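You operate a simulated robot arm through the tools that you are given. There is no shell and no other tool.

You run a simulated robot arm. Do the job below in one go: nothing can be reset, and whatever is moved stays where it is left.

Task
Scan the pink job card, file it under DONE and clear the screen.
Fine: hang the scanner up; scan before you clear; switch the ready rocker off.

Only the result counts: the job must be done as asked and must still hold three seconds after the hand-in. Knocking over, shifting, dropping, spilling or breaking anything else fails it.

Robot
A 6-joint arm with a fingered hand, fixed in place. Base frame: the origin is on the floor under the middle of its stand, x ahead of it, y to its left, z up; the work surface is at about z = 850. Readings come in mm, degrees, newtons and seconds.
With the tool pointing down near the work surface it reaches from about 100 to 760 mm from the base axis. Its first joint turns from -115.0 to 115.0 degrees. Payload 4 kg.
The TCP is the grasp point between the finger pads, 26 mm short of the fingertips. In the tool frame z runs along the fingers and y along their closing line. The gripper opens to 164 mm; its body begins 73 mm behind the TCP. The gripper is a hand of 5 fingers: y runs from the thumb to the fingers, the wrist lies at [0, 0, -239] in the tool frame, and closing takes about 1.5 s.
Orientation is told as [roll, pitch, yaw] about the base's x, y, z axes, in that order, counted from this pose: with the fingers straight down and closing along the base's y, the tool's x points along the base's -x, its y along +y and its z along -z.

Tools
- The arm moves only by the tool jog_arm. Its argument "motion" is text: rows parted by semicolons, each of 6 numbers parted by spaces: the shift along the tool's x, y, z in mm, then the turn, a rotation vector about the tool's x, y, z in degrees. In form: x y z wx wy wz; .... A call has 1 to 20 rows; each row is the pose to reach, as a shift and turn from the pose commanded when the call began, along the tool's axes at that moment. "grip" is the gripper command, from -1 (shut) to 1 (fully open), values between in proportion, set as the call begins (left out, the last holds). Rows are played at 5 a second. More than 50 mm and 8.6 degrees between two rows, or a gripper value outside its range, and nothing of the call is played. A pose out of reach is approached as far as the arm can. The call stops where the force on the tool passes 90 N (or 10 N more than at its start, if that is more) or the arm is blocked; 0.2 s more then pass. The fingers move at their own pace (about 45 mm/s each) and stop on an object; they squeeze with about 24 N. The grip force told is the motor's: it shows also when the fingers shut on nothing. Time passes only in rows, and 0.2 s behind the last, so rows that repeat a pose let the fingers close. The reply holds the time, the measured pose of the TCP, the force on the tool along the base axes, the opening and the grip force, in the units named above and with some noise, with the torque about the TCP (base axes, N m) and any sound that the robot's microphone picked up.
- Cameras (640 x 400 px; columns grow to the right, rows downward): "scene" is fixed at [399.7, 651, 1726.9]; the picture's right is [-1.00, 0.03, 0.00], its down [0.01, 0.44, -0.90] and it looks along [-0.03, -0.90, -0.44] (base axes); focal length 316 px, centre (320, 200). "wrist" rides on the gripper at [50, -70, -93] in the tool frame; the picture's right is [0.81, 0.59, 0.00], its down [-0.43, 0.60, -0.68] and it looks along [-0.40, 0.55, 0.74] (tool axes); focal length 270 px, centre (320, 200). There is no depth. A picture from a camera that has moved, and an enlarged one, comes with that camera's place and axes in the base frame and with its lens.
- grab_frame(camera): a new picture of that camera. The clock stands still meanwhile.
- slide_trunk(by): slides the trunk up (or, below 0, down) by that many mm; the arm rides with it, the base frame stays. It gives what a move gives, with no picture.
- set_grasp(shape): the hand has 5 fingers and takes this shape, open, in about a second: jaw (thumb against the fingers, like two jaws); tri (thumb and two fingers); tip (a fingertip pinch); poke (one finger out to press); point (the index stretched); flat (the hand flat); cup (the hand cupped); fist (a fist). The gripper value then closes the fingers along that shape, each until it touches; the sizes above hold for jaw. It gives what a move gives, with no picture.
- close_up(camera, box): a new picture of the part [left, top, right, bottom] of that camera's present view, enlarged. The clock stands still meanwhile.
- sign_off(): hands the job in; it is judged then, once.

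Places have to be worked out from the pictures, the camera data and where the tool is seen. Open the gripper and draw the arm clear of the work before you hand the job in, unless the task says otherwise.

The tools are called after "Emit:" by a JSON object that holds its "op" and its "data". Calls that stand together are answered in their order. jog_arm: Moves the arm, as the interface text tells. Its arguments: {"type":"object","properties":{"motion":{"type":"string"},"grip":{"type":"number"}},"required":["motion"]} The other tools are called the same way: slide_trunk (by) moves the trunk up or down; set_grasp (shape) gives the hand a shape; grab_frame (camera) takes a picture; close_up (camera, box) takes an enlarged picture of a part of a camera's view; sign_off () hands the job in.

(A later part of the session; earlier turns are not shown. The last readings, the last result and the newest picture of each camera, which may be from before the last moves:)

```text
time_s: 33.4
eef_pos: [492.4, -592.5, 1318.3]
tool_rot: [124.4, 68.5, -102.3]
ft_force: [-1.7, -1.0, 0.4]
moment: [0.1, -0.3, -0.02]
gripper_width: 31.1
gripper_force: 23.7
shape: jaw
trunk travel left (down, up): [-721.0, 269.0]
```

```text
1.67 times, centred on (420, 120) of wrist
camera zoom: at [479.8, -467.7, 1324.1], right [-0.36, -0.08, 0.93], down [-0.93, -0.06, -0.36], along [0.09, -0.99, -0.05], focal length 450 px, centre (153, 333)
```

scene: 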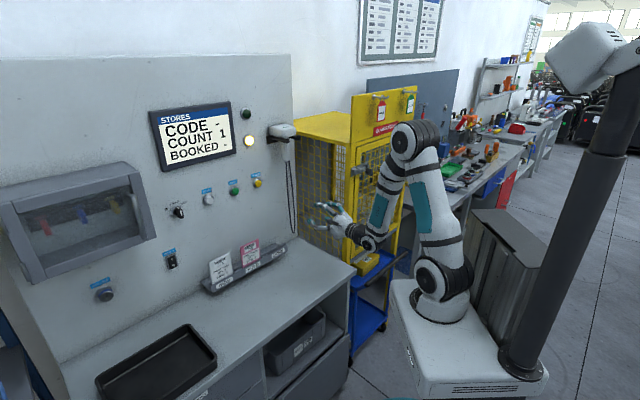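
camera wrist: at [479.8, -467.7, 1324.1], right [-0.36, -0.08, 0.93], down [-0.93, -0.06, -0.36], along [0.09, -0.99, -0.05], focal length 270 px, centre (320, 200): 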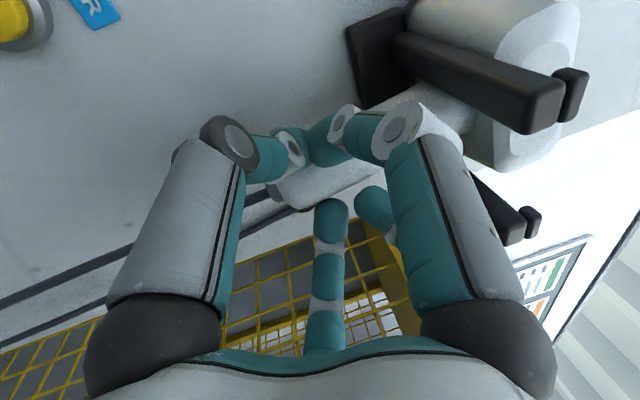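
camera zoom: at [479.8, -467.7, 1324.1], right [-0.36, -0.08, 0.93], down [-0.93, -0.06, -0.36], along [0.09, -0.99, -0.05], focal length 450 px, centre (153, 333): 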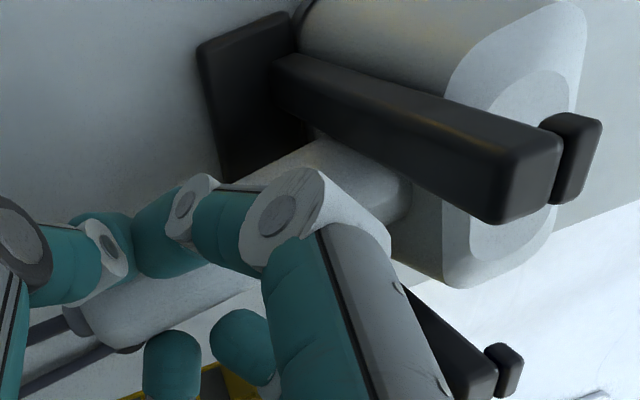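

The scanner has slid back in the fork and leans slightly, but the knuckles now sit about 17–23 mm below the prongs. I'll lift 13 mm, enough to clear the small stops at the prong tips, and check.

Emit:
{"op": "jog_arm", "data": {"motion": "4 1.3 0.9 0 0 0; 8 2.6 1.8 0 0 0; 12.1 3.9 2.7 0 0 0; 12.1 3.9 2.7 0 0 0"}}

Emit:
{"op": "close_up", "data": {"camera": "scene", "box": [268, 115, 318, 165]}}

Emit:
{"op": "close_up", "data": {"camera": "wrist", "box": [240, 0, 600, 240]}}

```text
time_s: 34.4
eef_pos: [492.0, -594.2, 1330.1]
tool_rot: [124.4, 68.5, -102.4]
ft_force: [-2.0, -0.8, -4.1]
moment: [0.04, -0.16, 0.0]
gripper_width: 30.7
gripper_force: 24.1
shape: jaw
trunk travel left (down, up): [-721.0, 269.0]
```

```text
8.00 times, centred on (293, 140) of scene
camera zoom: at [399.7, 651.0, 1726.9], right [-1.0, 0.03, 0.0], down [0.01, 0.44, -0.9], along [-0.03, -0.9, -0.44], focal length 2530 px, centre (536, 680)
```

zoom: 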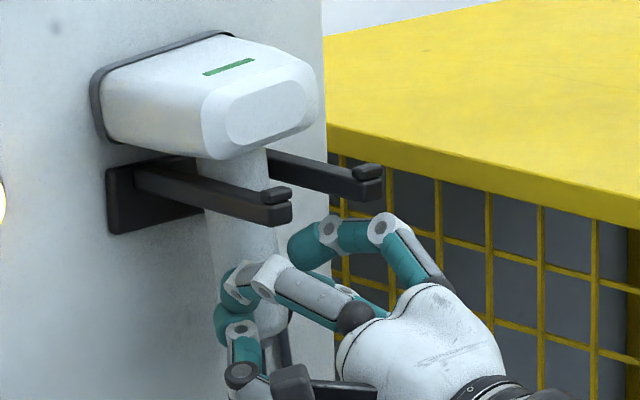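

```text
1.67 times, centred on (420, 120) of wrist
camera zoom: at [480.2, -467.9, 1336.5], right [-0.36, -0.08, 0.93], down [-0.93, -0.06, -0.36], along [0.08, -0.99, -0.05], focal length 450 px, centre (153, 333)
```

zoom: 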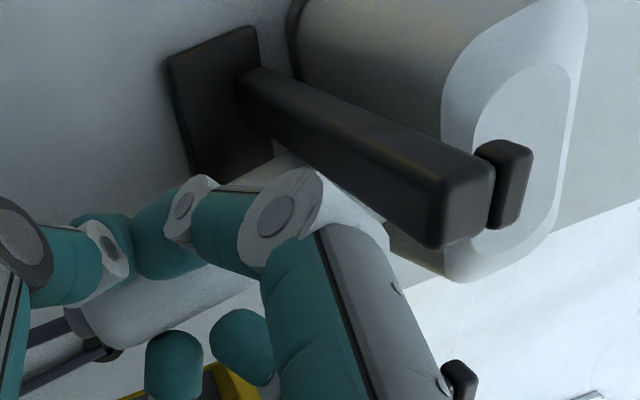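

The scanner lifted cleanly (about 4 N of weight). I'll now draw it straight out 50 mm between the prongs.

Emit:
{"op": "jog_arm", "data": {"motion": "2 0.6 -9.8 0 0 0; 4 1.3 -19.6 0 0 0; 5.9 1.9 -29.3 0 0 0; 7.9 2.6 -39.1 0 0 0; 9.9 3.2 -48.9 0 0 0; 9.9 3.2 -48.9 0 0 0"}}

Emit:
{"op": "close_up", "data": {"camera": "scene", "box": [268, 110, 338, 170]}}

Emit:
{"op": "grab_frame", "data": {"camera": "wrist"}}

```text
time_s: 35.8
eef_pos: [456.7, -559.0, 1330.2]
tool_rot: [124.4, 68.5, -102.5]
ft_force: [-0.3, -6.3, -1.1]
moment: [0.45, 0.04, -0.16]
gripper_width: 29.5
gripper_force: 23.8
shape: jaw
trunk travel left (down, up): [-721.0, 269.0]
```

```text
6.67 times, centred on (303, 140) of scene
camera zoom: at [399.7, 651.0, 1726.9], right [-1.0, 0.03, 0.0], down [0.01, 0.44, -0.9], along [-0.03, -0.9, -0.44], focal length 2108 px, centre (433, 600)
```

zoom: 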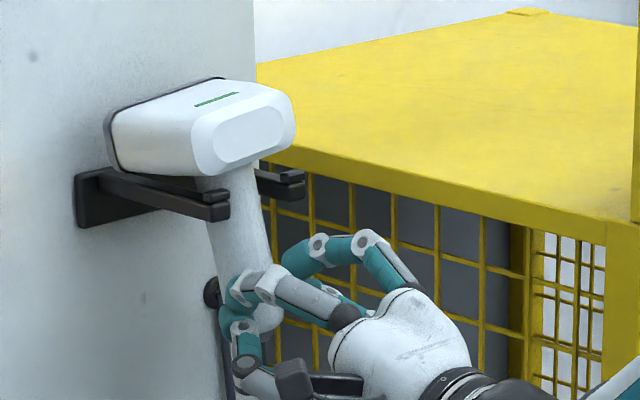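

```text
taken
camera wrist: at [444.6, -433.8, 1335.7], right [-0.36, -0.08, 0.93], down [-0.93, -0.06, -0.36], along [0.08, -0.99, -0.05], focal length 270 px, centre (320, 200)
```

wrist: 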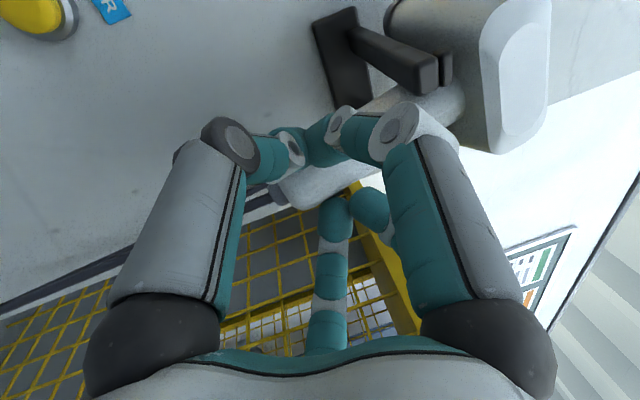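

A light side force (6 N) suggests that the head's window end is dragging as the scanner tips nose-down. I'll lift another 12 mm and then continue outwards.

Emit:
{"op": "jog_arm", "data": {"motion": "3.7 1.2 0.8 0 0 0; 7.4 2.4 1.7 0 0 0; 11.2 3.6 2.5 0 0 0; 11.2 3.6 2.5 0 0 0"}}

Emit:
{"op": "close_up", "data": {"camera": "scene", "box": [268, 110, 338, 170]}}

Emit:
{"op": "grab_frame", "data": {"camera": "wrist"}}

```text
time_s: 36.8
eef_pos: [456.3, -557.7, 1343.5]
tool_rot: [124.5, 68.6, -102.3]
ft_force: [-3.5, -3.0, -1.4]
moment: [0.25, -0.08, -0.08]
gripper_width: 29.2
gripper_force: 23.8
shape: jaw
trunk travel left (down, up): [-721.0, 269.0]
```

```text
6.67 times, centred on (303, 140) of scene
camera zoom: at [399.7, 651.0, 1726.9], right [-1.0, 0.03, 0.0], down [0.01, 0.44, -0.9], along [-0.03, -0.9, -0.44], focal length 2108 px, centre (433, 600)
```

zoom: 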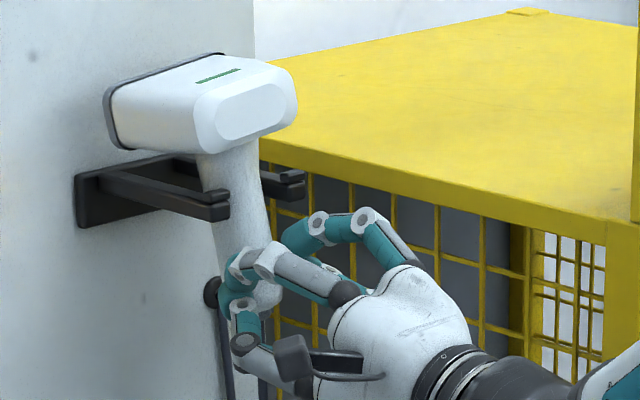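

```text
taken
camera wrist: at [444.5, -432.7, 1349.3], right [-0.36, -0.08, 0.93], down [-0.93, -0.06, -0.36], along [0.09, -0.99, -0.05], focal length 270 px, centre (320, 200)
```

wrist: 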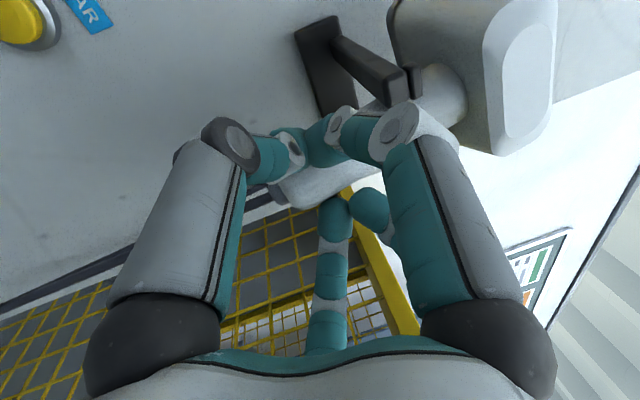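

The head is now clear above the prongs; the remaining −4.6 N along S means the handle is rubbing the left prong. I'll shift 6 mm to the right and pull out another 60 mm.

Emit:
{"op": "jog_arm", "data": {"motion": "-1.9 5.7 0 0 0 0; 0.1 6.3 -9.8 0 0 0; 3.1 7.3 -24.5 0 0 0; 6 8.3 -39.1 0 0 0; 10 9.6 -58.7 0 0 0; 10 9.6 -58.7 0 0 0"}}

Emit:
{"op": "close_up", "data": {"camera": "scene", "box": [268, 110, 348, 180]}}

Emit:
{"op": "grab_frame", "data": {"camera": "wrist"}}

```text
time_s: 38.2
eef_pos: [410.1, -520.6, 1344.7]
tool_rot: [124.4, 68.5, -102.4]
ft_force: [0.2, 0.2, -2.8]
moment: [0.04, 0.03, 0.0]
gripper_width: 29.1
gripper_force: 24.1
shape: jaw
trunk travel left (down, up): [-721.0, 269.0]
```

```text
5.71 times, centred on (308, 145) of scene
camera zoom: at [399.7, 651.0, 1726.9], right [-1.0, 0.03, 0.0], down [0.01, 0.44, -0.9], along [-0.03, -0.9, -0.44], focal length 1807 px, centre (389, 514)
```

zoom: 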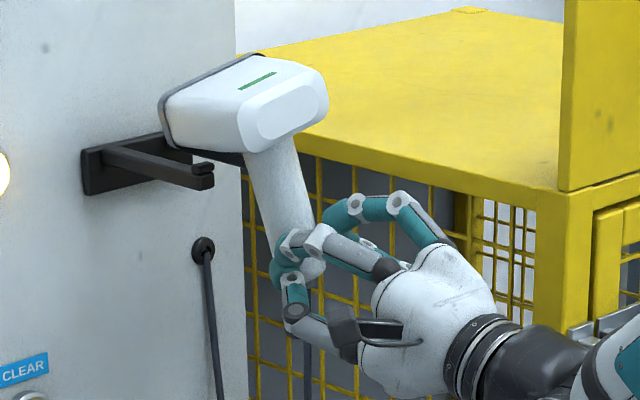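

```text
taken
camera wrist: at [398.0, -394.6, 1349.7], right [-0.36, -0.08, 0.93], down [-0.93, -0.06, -0.36], along [0.08, -0.99, -0.05], focal length 270 px, centre (320, 200)
```

wrist: 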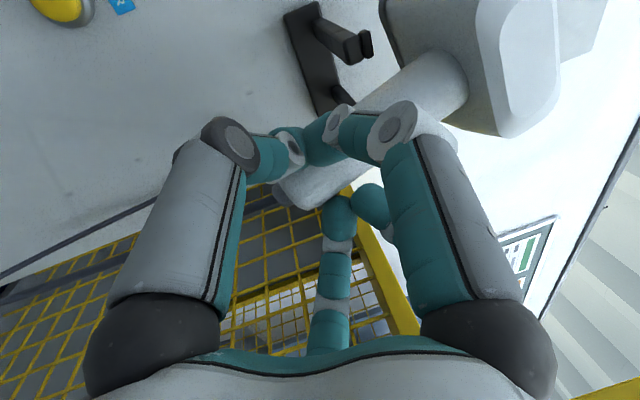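

The scanner is free in the hand (2.8 N), pitched roughly 10° nose-down. The pink barcode works out at s≈156, w≈757, z≈998. I'll retreat to w≈600, lower the trunk, and look again.

Emit:
{"op": "jog_arm", "data": {"motion": "4 1.3 -19.6 0 0 0; 7.9 2.6 -39.1 0 0 0; 11.5 3.7 -56.7 0 0 0; 11.5 3.7 -56.7 0 0 0"}}

Emit:
{"op": "slide_trunk", "data": {"by": -250}}

Emit:
{"op": "grab_frame", "data": {"camera": "scene"}}

Emit:
{"op": "grab_frame", "data": {"camera": "wrist"}}

```text
time_s: 39.2
eef_pos: [370.8, -478.7, 1344.2]
tool_rot: [124.3, 68.5, -102.5]
ft_force: [0.0, 0.1, -1.1]
moment: [0.03, 0.1, -0.01]
gripper_width: 29.0
gripper_force: 23.4
shape: jaw
trunk travel left (down, up): [-721.0, 269.0]
```

```text
time_s: 41.8
eef_pos: [370.8, -480.0, 1095.3]
tool_rot: [124.3, 68.6, -102.4]
ft_force: [0.1, 0.3, -2.6]
moment: [0.05, 0.07, 0.02]
gripper_width: 29.1
gripper_force: 24.1
shape: jaw
trunk travel left (down, up): [-471.0, 519.0]
```

```text
taken
```

scene: 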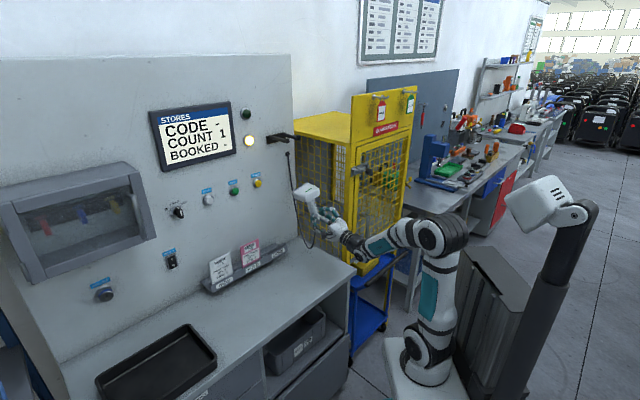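

```text
taken
camera wrist: at [358.8, -353.5, 1100.1], right [-0.36, -0.08, 0.93], down [-0.93, -0.06, -0.36], along [0.09, -0.99, -0.05], focal length 270 px, centre (320, 200)
```

wrist: 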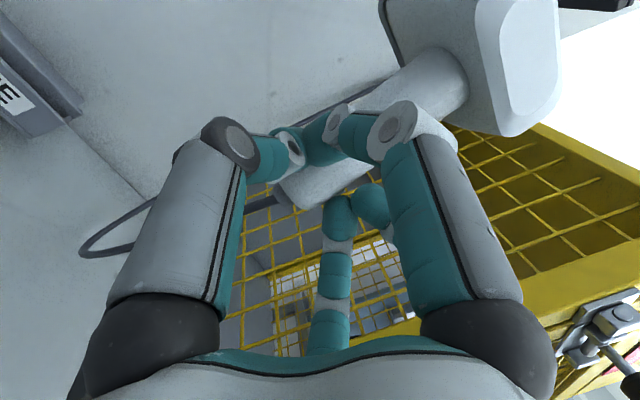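

The scanner is still held well and the cord hangs loose. I'll zoom on the scanner and rack from the scene camera to judge aim.

Emit:
{"op": "close_up", "data": {"camera": "scene", "box": [280, 165, 380, 275]}}

Emit:
{"op": "close_up", "data": {"camera": "scene", "box": [195, 170, 345, 300]}}

```text
3.64 times, centred on (330, 220) of scene
camera zoom: at [399.7, 651.0, 1726.9], right [-1.0, 0.03, 0.0], down [0.01, 0.44, -0.9], along [-0.03, -0.9, -0.44], focal length 1150 px, centre (284, 127)
```

zoom: 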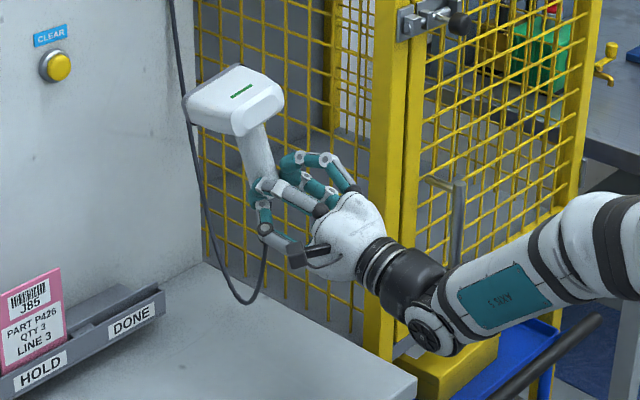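

```text
3.08 times, centred on (270, 235) of scene
camera zoom: at [399.7, 651.0, 1726.9], right [-1.0, 0.03, 0.0], down [0.01, 0.44, -0.9], along [-0.03, -0.9, -0.44], focal length 973 px, centre (474, 92)
```

zoom: 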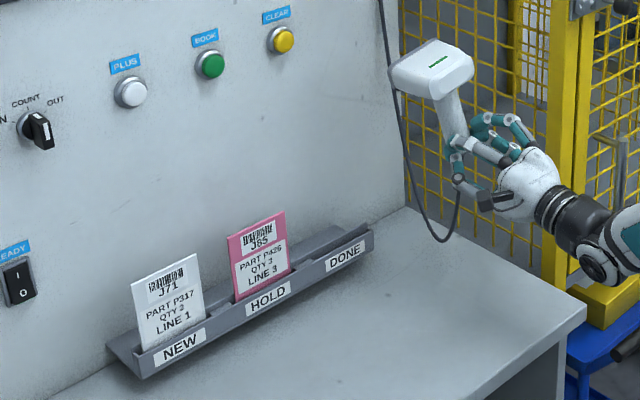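

I want a better estimate of how the scanner sits in the hand, so I'll enlarge the wrist view of its head.

Emit:
{"op": "close_up", "data": {"camera": "wrist", "box": [340, 0, 600, 160]}}

Emit:
{"op": "close_up", "data": {"camera": "scene", "box": [290, 175, 350, 225]}}

```text
2.46 times, centred on (470, 80) of wrist
camera zoom: at [358.8, -353.5, 1100.1], right [-0.36, -0.08, 0.93], down [-0.93, -0.06, -0.36], along [0.09, -0.99, -0.05], focal length 665 px, centre (-49, 495)
```

zoom: 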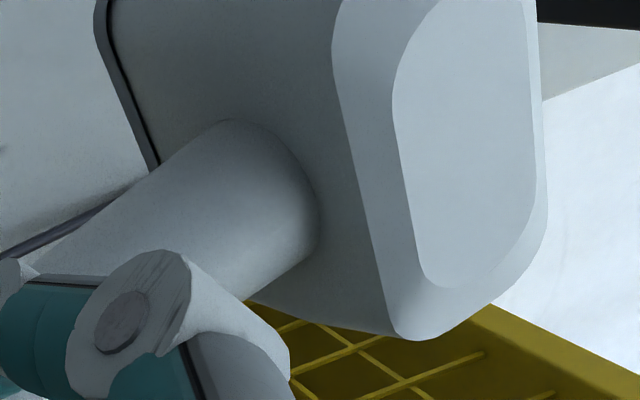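

```text
8.00 times, centred on (320, 200) of scene
camera zoom: at [399.7, 651.0, 1726.9], right [-1.0, 0.03, 0.0], down [0.01, 0.44, -0.9], along [-0.03, -0.9, -0.44], focal length 2530 px, centre (320, 200)
```

zoom: 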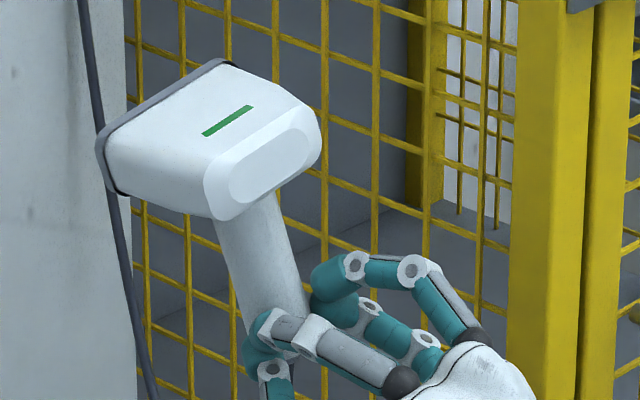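

The scanner is rolled about 16° (in line with the hand's roll) and pitched about 4° nose-down. I'll roll it upright, pitch it to about 24° nose-down and swing it across to stand about 150 mm in front of the pink barcode.

Emit:
{"op": "jog_arm", "data": {"motion": "-0.4 -27.3 -9.3 0 0 0; -0.8 -54.7 -18.5 0 0 0; -1.2 -82 -27.8 0.07 -3.46 2.49; -1.6 -109.4 -37 0.14 -6.92 4.97; -2 -136.7 -46.3 0.21 -10.38 7.46; -2.4 -164.1 -55.5 0.27 -13.84 9.94; -2.8 -191.4 -64.8 0.34 -17.3 12.43; -3.2 -218.8 -74 0.41 -20.76 14.91; -3.55 -246.1 -83.3 0.41 -20.76 14.91; -3.55 -246.1 -83.3 0.41 -20.76 14.91"}}

Emit:
{"op": "grab_frame", "data": {"camera": "scene"}}

Emit:
{"op": "grab_frame", "data": {"camera": "wrist"}}

```text
time_s: 44.0
eef_pos: [391.3, -377.9, 1028.8]
tool_rot: [13.4, 80.7, 149.3]
ft_force: [-0.2, 0.3, -2.0]
moment: [0.12, 0.07, -0.05]
gripper_width: 28.8
gripper_force: 24.2
shape: jaw
out of reach, approached as far as the arm can: row 2, 3, 4, 5, 6, 7, 8, 9, 10
trunk travel left (down, up): [-471.0, 519.0]
```

```text
taken
```

scene: 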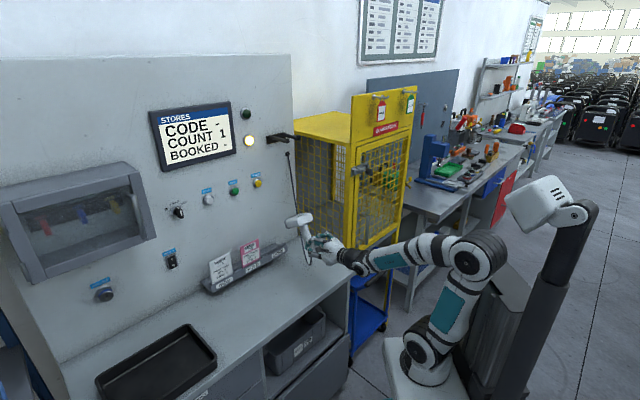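

```text
taken
camera wrist: at [380.1, -267.9, 1089.6], right [-0.29, -0.49, 0.82], down [-0.95, 0.07, -0.3], along [0.08, -0.87, -0.49], focal length 270 px, centre (320, 200)
```

wrist: 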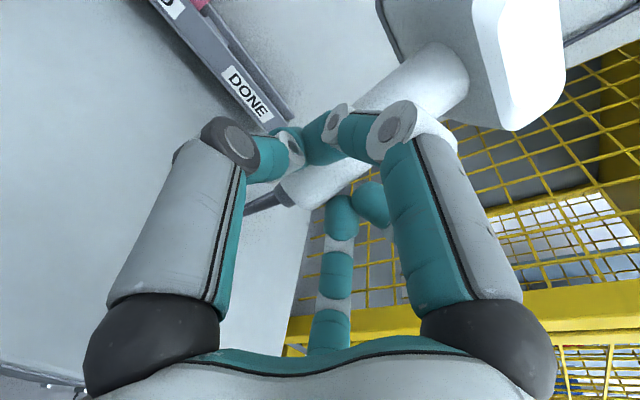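

The arm stopped short (s≈10 instead of 156) because of a joint limit, though the orientation was reached. I'll look at the arm's posture to understand what limits it.

Emit:
{"op": "close_up", "data": {"camera": "scene", "box": [270, 190, 530, 400]}}

```text
1.90 times, centred on (400, 295) of scene
camera zoom: at [399.7, 651.0, 1726.9], right [-1.0, 0.03, 0.0], down [0.01, 0.44, -0.9], along [-0.03, -0.9, -0.44], focal length 602 px, centre (168, 19)
```

zoom: 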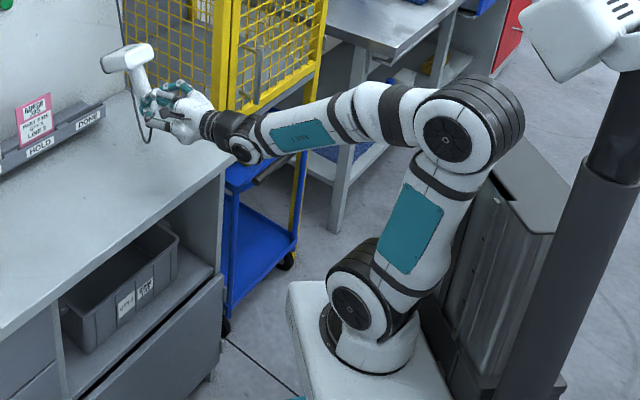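

The arm looks unstressed, so a wrist joint limit is likely. I'll test by rolling the hand about its own axis and then shifting left a little.

Emit:
{"op": "jog_arm", "data": {"motion": "0 0 0 0 0 -8; 0 0 0 0 0 -16; 0 0 0 0 0 -24; 0 0 0 0 0 -32; 0 0 0 0 0 -40; 0.8 -20 -1.2 0 0 -40; 1.6 -40 -2.3 0 0 -40; 1.6 -40 -2.3 0 0 -40"}}

Emit:
{"op": "grab_frame", "data": {"camera": "scene"}}

```text
time_s: 45.8
eef_pos: [394.2, -374.9, 1029.0]
tool_rot: [76.5, 47.0, -143.8]
ft_force: [-0.5, 0.0, -2.0]
moment: [0.02, 0.1, 0.0]
gripper_width: 28.8
gripper_force: 23.8
shape: jaw
out of reach, approached as far as the arm can: row 6, 7, 8
trunk travel left (down, up): [-471.0, 519.0]
```

```text
taken
```

scene: 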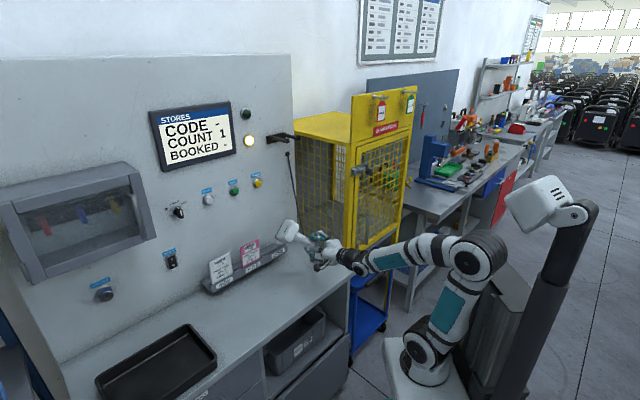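

Roll isn't the limit; it's the hand pointing right of the arm's own plane. So I'll aim from the right instead: yaw the scanner about 20° left, keep it upright and ~24° nose-down, and stand about 140 mm from the barcode.

Emit:
{"op": "jog_arm", "data": {"motion": "0 0 0 3.71 1.56 7.33; 0 0 0 7.42 3.12 14.66; 0 0 0 11.13 4.69 22; 0 0 0 14.84 6.25 29.33; 0 0 0 18.55 7.81 36.66; 3.3 -21.2 4.5 18.55 7.81 36.66; 6.6 -42.3 9 18.55 7.81 36.66; 9.9 -63.5 13.6 18.55 7.81 36.66; 13.2 -84.6 18.1 18.55 7.81 36.66; 13.2 -84.6 18.1 18.55 7.81 36.66"}}

Emit:
{"op": "grab_frame", "data": {"camera": "scene"}}

Emit:
{"op": "grab_frame", "data": {"camera": "wrist"}}

```text
time_s: 48.0
eef_pos: [451.4, -330.6, 983.5]
tool_rot: [12.7, 80.9, 168.4]
ft_force: [0.4, 0.6, -1.9]
moment: [0.06, 0.12, 0.02]
gripper_width: 28.7
gripper_force: 24.0
shape: jaw
trunk travel left (down, up): [-471.0, 519.0]
```

```text
taken
```

scene: 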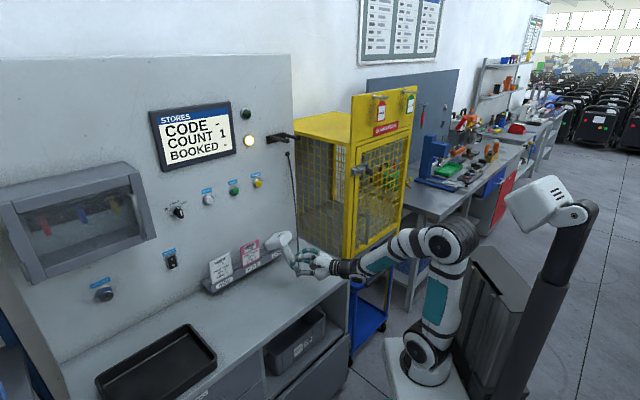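

```text
taken
camera wrist: at [402.9, -232.0, 1043.0], right [-0.11, -0.56, 0.82], down [-0.92, -0.25, -0.3], along [0.38, -0.79, -0.49], focal length 270 px, centre (320, 200)
```

wrist: 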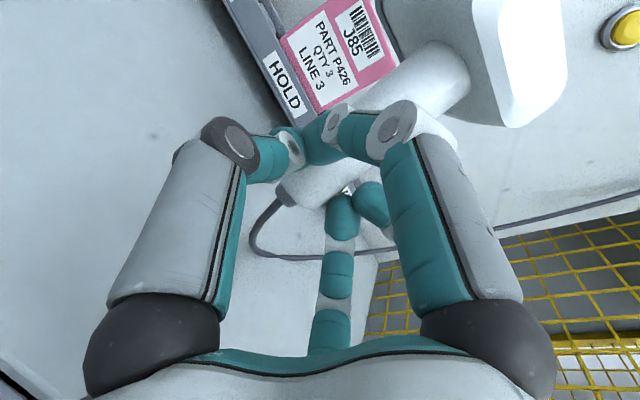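

Reached, and the wrist view now shows the pink card right ahead of the scanner. I'll zoom in to judge the aim and distance.

Emit:
{"op": "close_up", "data": {"camera": "scene", "box": [195, 210, 345, 300]}}

Emit:
{"op": "close_up", "data": {"camera": "wrist", "box": [220, 0, 580, 160]}}

```text
4.27 times, centred on (270, 255) of scene
camera zoom: at [399.7, 651.0, 1726.9], right [-1.0, 0.03, 0.0], down [0.01, 0.44, -0.9], along [-0.03, -0.9, -0.44], focal length 1349 px, centre (533, -35)
```

zoom: 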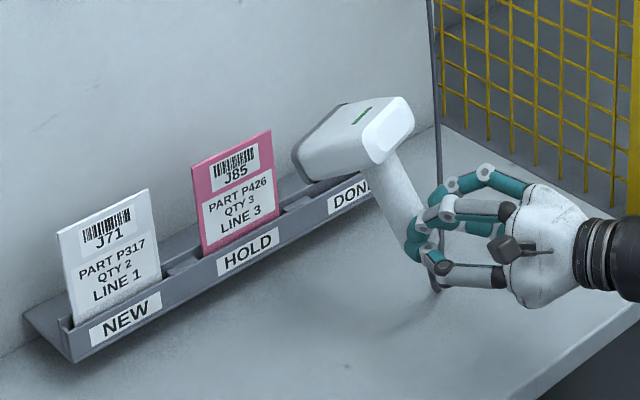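

```text
1.78 times, centred on (400, 80) of wrist
camera zoom: at [402.9, -232.0, 1043.0], right [-0.11, -0.56, 0.82], down [-0.92, -0.25, -0.3], along [0.38, -0.79, -0.49], focal length 480 px, centre (178, 413)
```

zoom: 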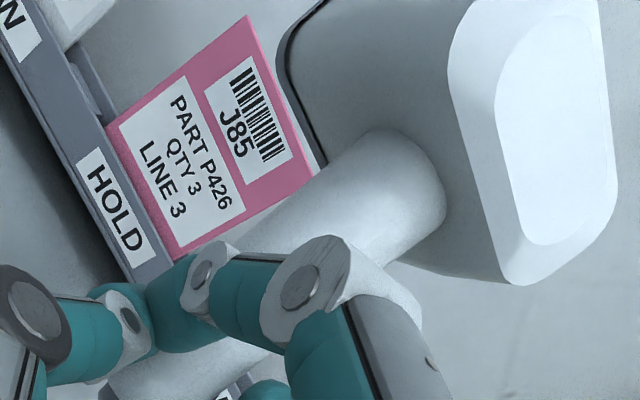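

In the scene view the aim line passes about through the pink barcode from roughly 100 mm. No beep yet, so I'll approach about 40 mm along the aim line.

Emit:
{"op": "jog_arm", "data": {"motion": "-2.9 1.2 9 0 0 0; -5.7 2.5 18.1 0 0 0; -8.6 3.7 27.2 0 0 0; -11.4 5 36.2 0 0 0; -11.4 5 36.2 0 0 0; -11.4 5 36.2 0 0 0"}}

Emit:
{"op": "close_up", "data": {"camera": "scene", "box": [195, 210, 345, 300]}}

Emit:
{"op": "grab_frame", "data": {"camera": "scene"}}

```text
time_s: 49.4
eef_pos: [481.1, -350.4, 964.4]
tool_rot: [12.7, 80.9, 168.6]
ft_force: [0.0, 0.2, -1.9]
moment: [0.03, 0.12, -0.03]
gripper_width: 28.7
gripper_force: 24.1
shape: jaw
trunk travel left (down, up): [-471.0, 519.0]
```

```text
4.27 times, centred on (270, 255) of scene
camera zoom: at [399.7, 651.0, 1726.9], right [-1.0, 0.03, 0.0], down [0.01, 0.44, -0.9], along [-0.03, -0.9, -0.44], focal length 1349 px, centre (533, -35)
```

zoom: 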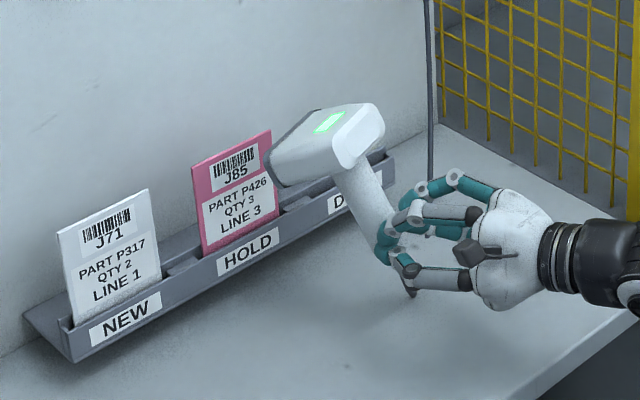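

```text
taken
```

scene: 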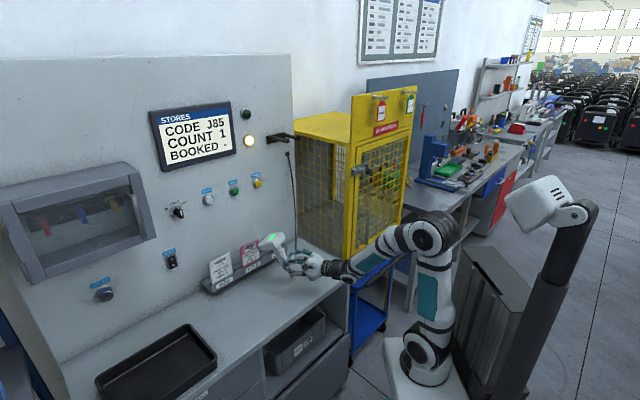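

The screen now reads CODE J85 and the scanner's light is green, so the scan worked. I'll back away along the same line and bring the scanner back upright toward the right.

Emit:
{"op": "jog_arm", "data": {"motion": "5.7 -2.5 -18.1 0 0 0; 11.4 -5 -36.2 0 0 0; 20.4 15.4 -46 0 0 0; 29.3 35.9 -56 0 0 0; 38.3 56.3 -65.8 -6.6 -0.3 1; 47.2 76.7 -75.7 -13.2 -0.65 1.95; 47.2 76.7 -75.7 -19.76 -0.97 2.93; 47.2 76.7 -75.7 -19.76 -0.97 2.93"}}

Emit:
{"op": "close_up", "data": {"camera": "scene", "box": [240, 190, 360, 280]}}

```text
time_s: 51.2
eef_pos: [390.3, -391.1, 1026.0]
tool_rot: [13.6, 80.6, 149.4]
ft_force: [0.4, -0.5, -2.1]
moment: [0.08, 0.11, -0.02]
gripper_width: 28.5
gripper_force: 24.2
shape: jaw
trunk travel left (down, up): [-471.0, 519.0]
```

```text
4.44 times, centred on (300, 235) of scene
camera zoom: at [399.7, 651.0, 1726.9], right [-1.0, 0.03, 0.0], down [0.01, 0.44, -0.9], along [-0.03, -0.9, -0.44], focal length 1405 px, centre (409, 44)
```

zoom: 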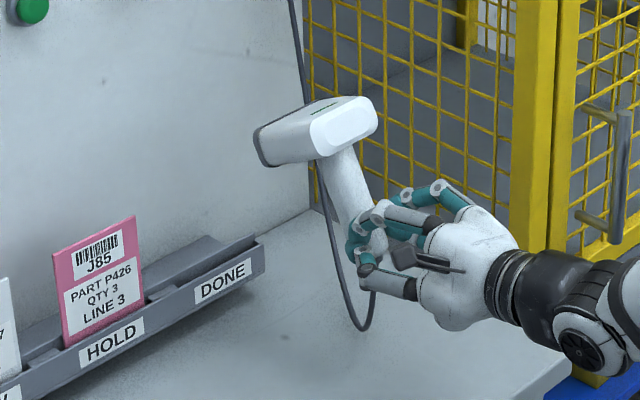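

Back at s≈0 with the scanner still firmly held. I'll bring it to s≈−72, w≈610 while levelling it, then raise the trunk again.

Emit:
{"op": "jog_arm", "data": {"motion": "9.2 11.8 8.9 0 0 0; 18.4 23.6 17.9 0 0 0; 27.6 35.4 26.8 -0.2 5 0.29; 36.7 47.2 35.7 -0.41 10 0.58; 45.9 59 44.7 -0.61 15 0.86; 55.1 70.8 53.6 -0.81 19.95 1.15; 55.1 70.8 53.6 -0.81 19.95 1.15"}}

Emit:
{"op": "slide_trunk", "data": {"by": 250}}

Emit:
{"op": "close_up", "data": {"camera": "scene", "box": [258, 105, 358, 185]}}

Emit:
{"op": "grab_frame", "data": {"camera": "wrist"}}

```text
time_s: 52.8
eef_pos: [384.8, -484.1, 1074.3]
tool_rot: [174.5, 79.1, -50.2]
ft_force: [0.2, 0.1, -1.9]
moment: [0.06, 0.04, 0.02]
gripper_width: 28.7
gripper_force: 23.8
shape: jaw
trunk travel left (down, up): [-471.0, 519.0]
```

```text
time_s: 55.3
eef_pos: [385.1, -484.9, 1323.5]
tool_rot: [174.5, 79.1, -50.1]
ft_force: [-1.0, -0.5, -1.4]
moment: [0.06, 0.06, -0.03]
gripper_width: 28.5
gripper_force: 23.7
shape: jaw
trunk travel left (down, up): [-721.0, 269.0]
```

```text
5.00 times, centred on (308, 145) of scene
camera zoom: at [399.7, 651.0, 1726.9], right [-1.0, 0.03, 0.0], down [0.01, 0.44, -0.9], along [-0.03, -0.9, -0.44], focal length 1581 px, centre (380, 475)
```

zoom: 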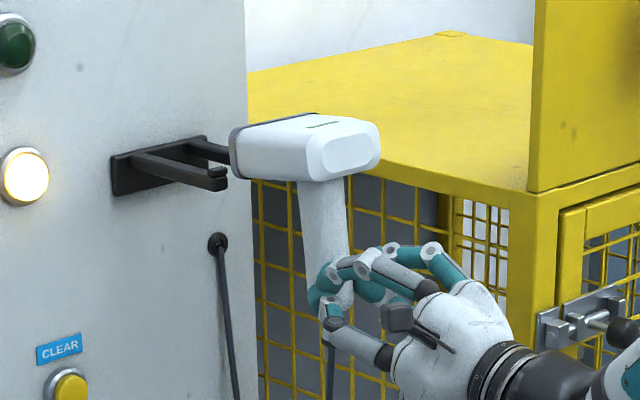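

```text
taken
camera wrist: at [361.6, -363.4, 1352.9], right [-0.51, -0.3, 0.81], down [-0.84, -0.02, -0.54], along [0.18, -0.95, -0.24], focal length 270 px, centre (320, 200)
```

wrist: 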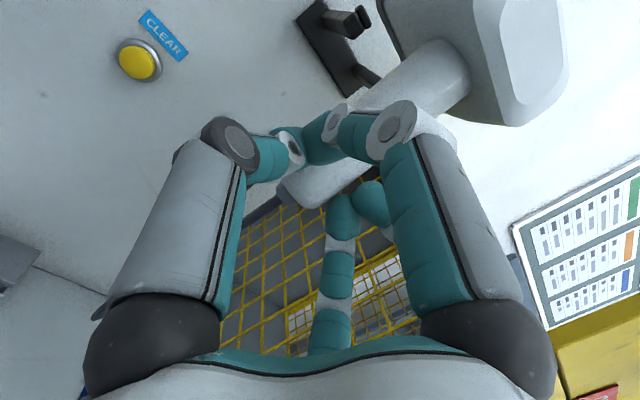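

The scanner looks upright now, next to the fork. I'll zoom in to compare its attitude and height with the prongs before going in.

Emit:
{"op": "close_up", "data": {"camera": "scene", "box": [270, 115, 325, 160]}}

Emit:
{"op": "close_up", "data": {"camera": "wrist", "box": [260, 0, 600, 210]}}

```text
8.89 times, centred on (298, 138) of scene
camera zoom: at [399.7, 651.0, 1726.9], right [-1.0, 0.03, 0.0], down [0.01, 0.44, -0.9], along [-0.03, -0.9, -0.44], focal length 2810 px, centre (520, 756)
```

zoom: 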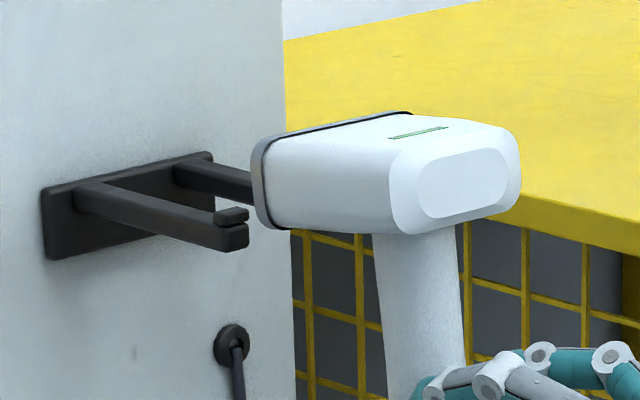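

```text
1.88 times, centred on (430, 105) of wrist
camera zoom: at [361.6, -363.4, 1352.9], right [-0.51, -0.3, 0.81], down [-0.84, -0.02, -0.54], along [0.18, -0.95, -0.24], focal length 509 px, centre (113, 379)
```

zoom: 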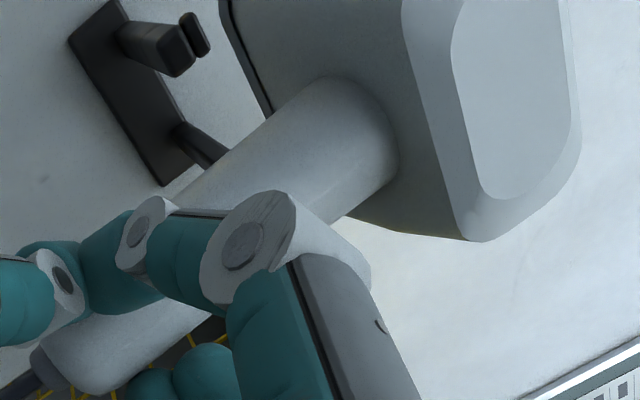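

The scanner is upright with about 5.5° nose-down; the head's underside is near z≈1405, the prong tops ≈1400 and the end stops ≈1408. I'll level it, raise about 10 mm and advance 25 mm for a check before entering the fork.

Emit:
{"op": "jog_arm", "data": {"motion": "2.1 0 13.2 -0.11 2.75 0.16; 4.3 0.1 26.4 -0.22 5.49 0.32; 4.3 0.1 26.4 -0.22 5.49 0.32"}}

Emit:
{"op": "close_up", "data": {"camera": "scene", "box": [270, 115, 325, 160]}}

Emit:
{"op": "close_up", "data": {"camera": "wrist", "box": [260, 0, 600, 210]}}

```text
time_s: 56.1
eef_pos: [403.6, -501.3, 1332.2]
tool_rot: [177.4, 73.6, -47.2]
ft_force: [-0.6, 0.4, -1.6]
moment: [0.05, 0.06, 0.02]
gripper_width: 28.6
gripper_force: 23.5
shape: jaw
trunk travel left (down, up): [-721.0, 269.0]
```

```text
8.89 times, centred on (298, 138) of scene
camera zoom: at [399.7, 651.0, 1726.9], right [-1.0, 0.03, 0.0], down [0.01, 0.44, -0.9], along [-0.03, -0.9, -0.44], focal length 2810 px, centre (520, 756)
```

zoom: 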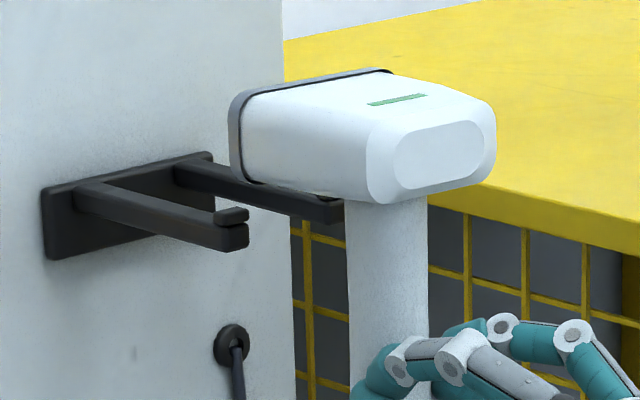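

```text
1.88 times, centred on (430, 105) of wrist
camera zoom: at [377.7, -379.6, 1351.9], right [-0.57, -0.25, 0.78], down [-0.8, -0.05, -0.6], along [0.19, -0.97, -0.17], focal length 509 px, centre (113, 379)
```

zoom: 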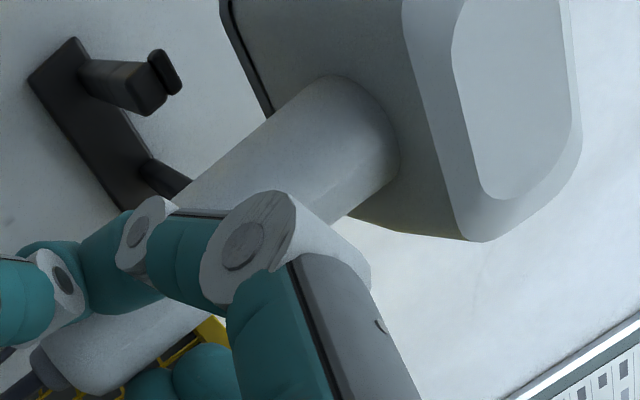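

The scanner is now level and upright, its underside about 8–10 mm over the end stops, and the handle is in line with the gap. I'll advance 50 mm along the panel normal and check.

Emit:
{"op": "jog_arm", "data": {"motion": "-3.7 -0.5 12 0 0 0; -7.3 -0.9 23.9 0 0 0; -11 -1.4 35.9 0 0 0; -14.6 -1.8 47.8 0 0 0; -14.6 -1.8 47.8 0 0 0"}}

Emit:
{"op": "close_up", "data": {"camera": "scene", "box": [270, 115, 325, 160]}}

Emit:
{"op": "close_up", "data": {"camera": "wrist", "box": [260, 0, 600, 210]}}

```text
time_s: 57.3
eef_pos: [440.6, -536.4, 1332.3]
tool_rot: [177.6, 73.7, -47.2]
ft_force: [-0.5, 0.2, -1.5]
moment: [0.07, 0.05, -0.02]
gripper_width: 28.7
gripper_force: 24.3
shape: jaw
trunk travel left (down, up): [-721.0, 269.0]
```

```text
8.89 times, centred on (298, 138) of scene
camera zoom: at [399.7, 651.0, 1726.9], right [-1.0, 0.03, 0.0], down [0.01, 0.44, -0.9], along [-0.03, -0.9, -0.44], focal length 2810 px, centre (520, 756)
```

zoom: 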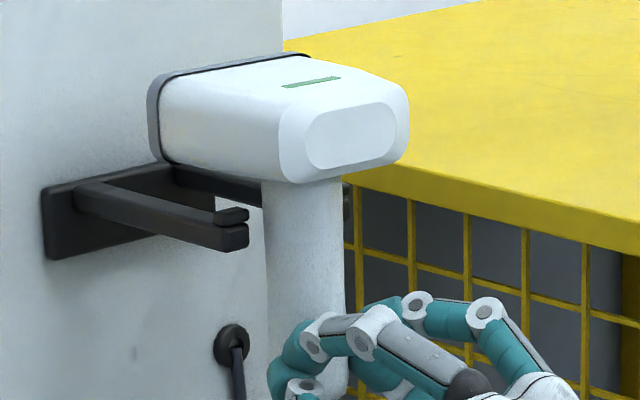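

```text
1.88 times, centred on (430, 105) of wrist
camera zoom: at [414.8, -413.5, 1352.1], right [-0.57, -0.25, 0.78], down [-0.8, -0.05, -0.6], along [0.19, -0.97, -0.17], focal length 509 px, centre (113, 379)
```

zoom: 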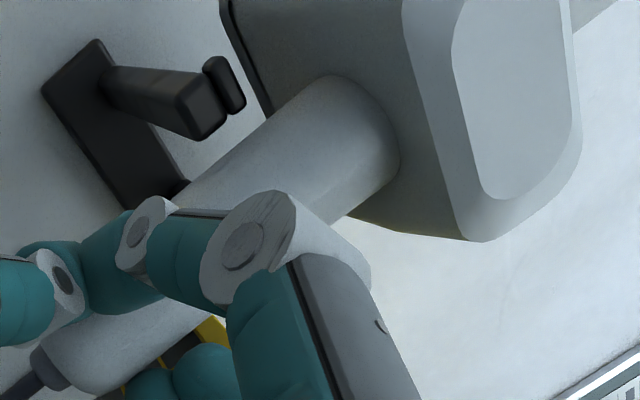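

No contact, and the handle is centred on the fork to within 1–2 mm. I'll raise 3 mm more for safety over the stops and go 30 mm further in.

Emit:
{"op": "jog_arm", "data": {"motion": "2.9 0 0.8 0 0 0; 0.1 0 10.4 0 0 0; -2.7 0 20 0 0 0; -5.5 0.1 29.6 0 0 0; -5.5 0.1 29.6 0 0 0"}}

Emit:
{"op": "close_up", "data": {"camera": "scene", "box": [268, 110, 323, 160]}}

Emit:
{"op": "close_up", "data": {"camera": "wrist", "box": [260, 0, 600, 210]}}

```text
time_s: 58.5
eef_pos: [460.4, -558.9, 1334.6]
tool_rot: [177.3, 73.7, -47.2]
ft_force: [-0.5, -0.2, -1.8]
moment: [0.07, 0.04, 0.02]
gripper_width: 28.4
gripper_force: 23.8
shape: jaw
trunk travel left (down, up): [-721.0, 269.0]
```

```text
8.00 times, centred on (296, 135) of scene
camera zoom: at [399.7, 651.0, 1726.9], right [-1.0, 0.03, 0.0], down [0.01, 0.44, -0.9], along [-0.03, -0.9, -0.44], focal length 2530 px, centre (516, 720)
```

zoom: 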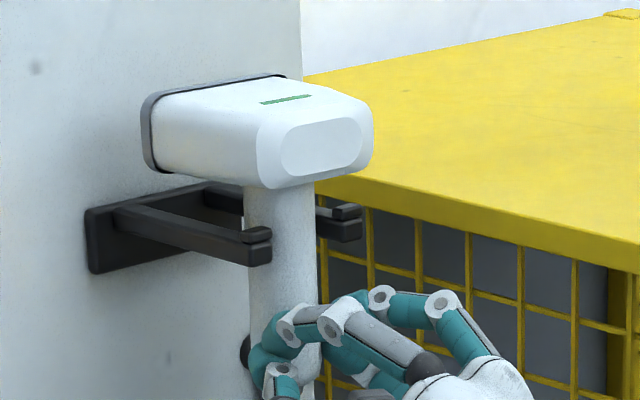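

```text
1.88 times, centred on (430, 105) of wrist
camera zoom: at [435.0, -435.3, 1354.5], right [-0.57, -0.25, 0.78], down [-0.8, -0.06, -0.6], along [0.2, -0.97, -0.17], focal length 509 px, centre (113, 379)
```

zoom: 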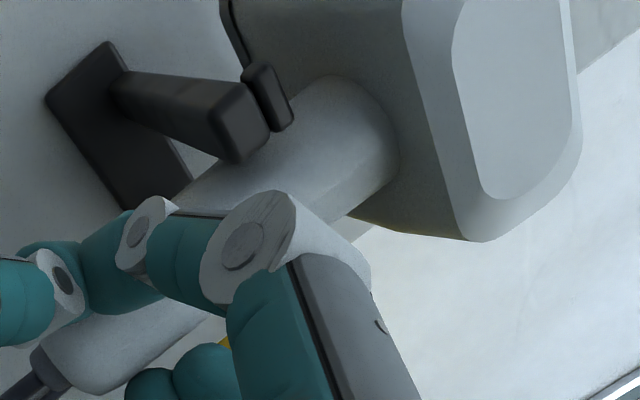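

Still no contact, and the head is well above the prongs with the handle between them. I'll go the last 23 mm in.

Emit:
{"op": "jog_arm", "data": {"motion": "-2.1 0 7.4 0 0 0; -4.3 0 14.7 0 0 0; -6.4 0 22.1 0 0 0; -6.4 0 22.1 0 0 0"}}

Emit:
{"op": "close_up", "data": {"camera": "scene", "box": [262, 110, 312, 170]}}

Emit:
{"op": "close_up", "data": {"camera": "wrist", "box": [260, 0, 600, 210]}}

```text
time_s: 59.5
eef_pos: [477.9, -574.2, 1335.3]
tool_rot: [177.1, 73.9, -47.2]
ft_force: [-0.2, 0.1, -2.0]
moment: [0.06, 0.02, 0.0]
gripper_width: 28.7
gripper_force: 24.2
shape: jaw
trunk travel left (down, up): [-721.0, 269.0]
```

```text
6.67 times, centred on (287, 140) of scene
camera zoom: at [399.7, 651.0, 1726.9], right [-1.0, 0.03, 0.0], down [0.01, 0.44, -0.9], along [-0.03, -0.9, -0.44], focal length 2108 px, centre (540, 600)
```

zoom: 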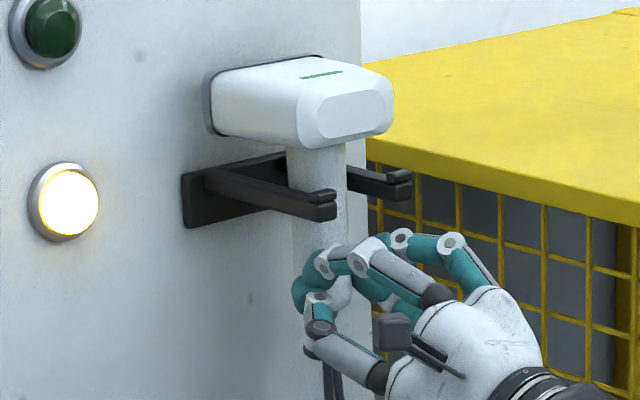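

```text
1.88 times, centred on (430, 105) of wrist
camera zoom: at [450.7, -451.5, 1355.7], right [-0.56, -0.25, 0.79], down [-0.8, -0.06, -0.6], along [0.2, -0.97, -0.17], focal length 509 px, centre (113, 379)
```

zoom: 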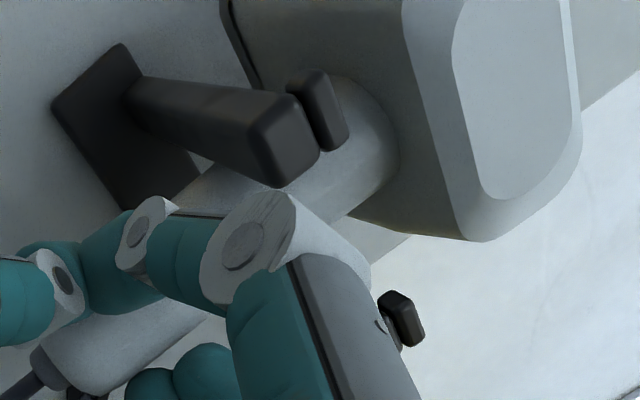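

The picture matches the original hung position horizontally; the head is about 26 mm too high. I'll lower 22 mm and then feel for the contact.

Emit:
{"op": "jog_arm", "data": {"motion": "-4.8 0 -1.4 0 0 0; -9.6 -0.1 -2.8 0 0 0; -14.4 -0.2 -4.2 0 0 0; -21.1 -0.3 -6.2 0 0 0; -21.1 -0.3 -6.2 0 0 0"}}

Emit:
{"op": "close_up", "data": {"camera": "scene", "box": [262, 110, 312, 170]}}

```text
time_s: 60.7
eef_pos: [474.2, -574.2, 1313.8]
tool_rot: [177.0, 73.6, -47.2]
ft_force: [-0.4, -0.6, 2.2]
moment: [0.03, 0.06, 0.02]
gripper_width: 28.7
gripper_force: 23.8
shape: jaw
trunk travel left (down, up): [-721.0, 269.0]
```

```text
6.67 times, centred on (287, 140) of scene
camera zoom: at [399.7, 651.0, 1726.9], right [-1.0, 0.03, 0.0], down [0.01, 0.44, -0.9], along [-0.03, -0.9, -0.44], focal length 2108 px, centre (540, 600)
```

zoom: 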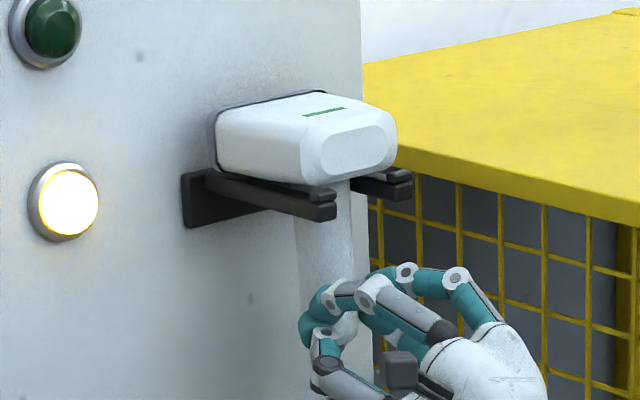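

Contact has begun (fz +2 N) with the head about 5 mm higher and 4 mm further out than originally. I'll push in 5 mm and lower a few mm more.

Emit:
{"op": "jog_arm", "data": {"motion": "-1.4 0 4.8 0 0 0; -3.3 0 4.2 0 0 0; -5.2 0 3.7 0 0 0; -5.2 0 3.7 0 0 0"}}

Emit:
{"op": "close_up", "data": {"camera": "scene", "box": [262, 110, 312, 170]}}

Emit:
{"op": "close_up", "data": {"camera": "wrist", "box": [260, 0, 600, 210]}}

```text
time_s: 61.7
eef_pos: [477.7, -578.2, 1309.7]
tool_rot: [176.8, 73.8, -47.3]
ft_force: [-0.2, 1.1, -0.9]
moment: [0.0, -0.07, 0.03]
gripper_width: 28.4
gripper_force: 23.7
shape: jaw
out of reach, approached as far as the arm can: row 1, 2, 3, 4
trunk travel left (down, up): [-721.0, 269.0]
```

```text
6.67 times, centred on (287, 140) of scene
camera zoom: at [399.7, 651.0, 1726.9], right [-1.0, 0.03, 0.0], down [0.01, 0.44, -0.9], along [-0.03, -0.9, -0.44], focal length 2108 px, centre (540, 600)
```

zoom: 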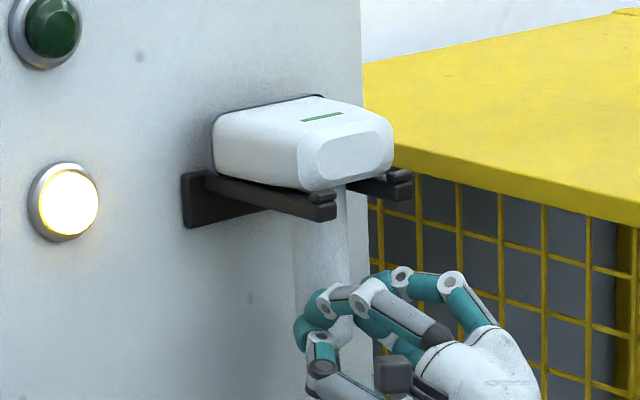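

```text
1.88 times, centred on (430, 105) of wrist
camera zoom: at [450.9, -456.3, 1330.0], right [-0.56, -0.26, 0.79], down [-0.8, -0.06, -0.6], along [0.2, -0.96, -0.17], focal length 509 px, centre (113, 379)
```

zoom: 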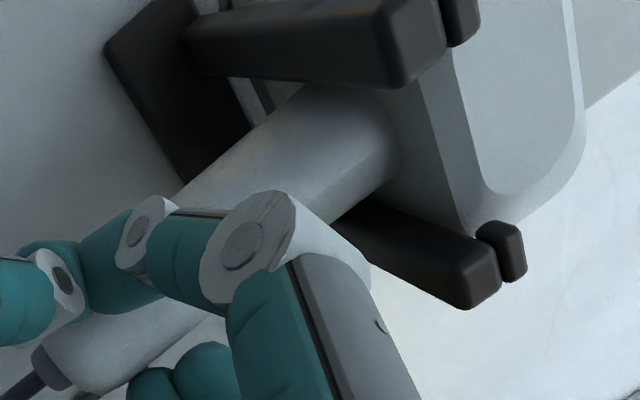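

The scanner now sits essentially as it did originally (within about 3 mm). I'll open the fingers to about 90 mm to let it settle into the fork.

Emit:
{"op": "jog_arm", "data": {"motion": "0 0 0 0 0 0; 0 0 0 0 0 0; 0 0 0 0 0 0; 0 0 0 0 0 0; 0 0 0 0 0 0; 0 0 0 0 0 0; 0 0 0 0 0 0", "grip": 0.1}}

Emit:
{"op": "close_up", "data": {"camera": "scene", "box": [262, 110, 312, 170]}}

Emit:
{"op": "grab_frame", "data": {"camera": "wrist"}}

```text
time_s: 63.3
eef_pos: [478.8, -579.1, 1309.6]
tool_rot: [176.9, 73.8, -47.2]
ft_force: [-0.1, 0.0, 0.6]
moment: [-0.02, -0.01, -0.03]
gripper_width: 89.7
gripper_force: 0.0
shape: jaw
trunk travel left (down, up): [-721.0, 269.0]
```

```text
6.67 times, centred on (287, 140) of scene
camera zoom: at [399.7, 651.0, 1726.9], right [-1.0, 0.03, 0.0], down [0.01, 0.44, -0.9], along [-0.03, -0.9, -0.44], focal length 2108 px, centre (540, 600)
```

zoom: 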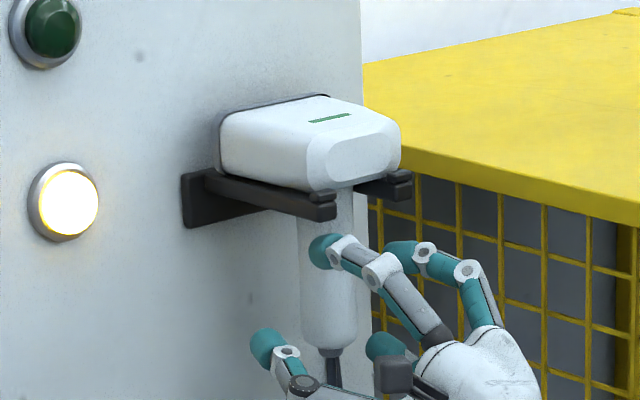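

```text
taken
camera wrist: at [450.8, -456.2, 1330.0], right [-0.56, -0.26, 0.79], down [-0.8, -0.06, -0.6], along [0.2, -0.96, -0.17], focal length 270 px, centre (320, 200)
```

wrist: 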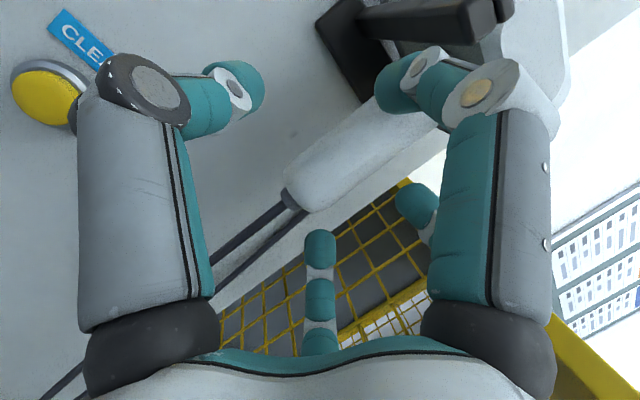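

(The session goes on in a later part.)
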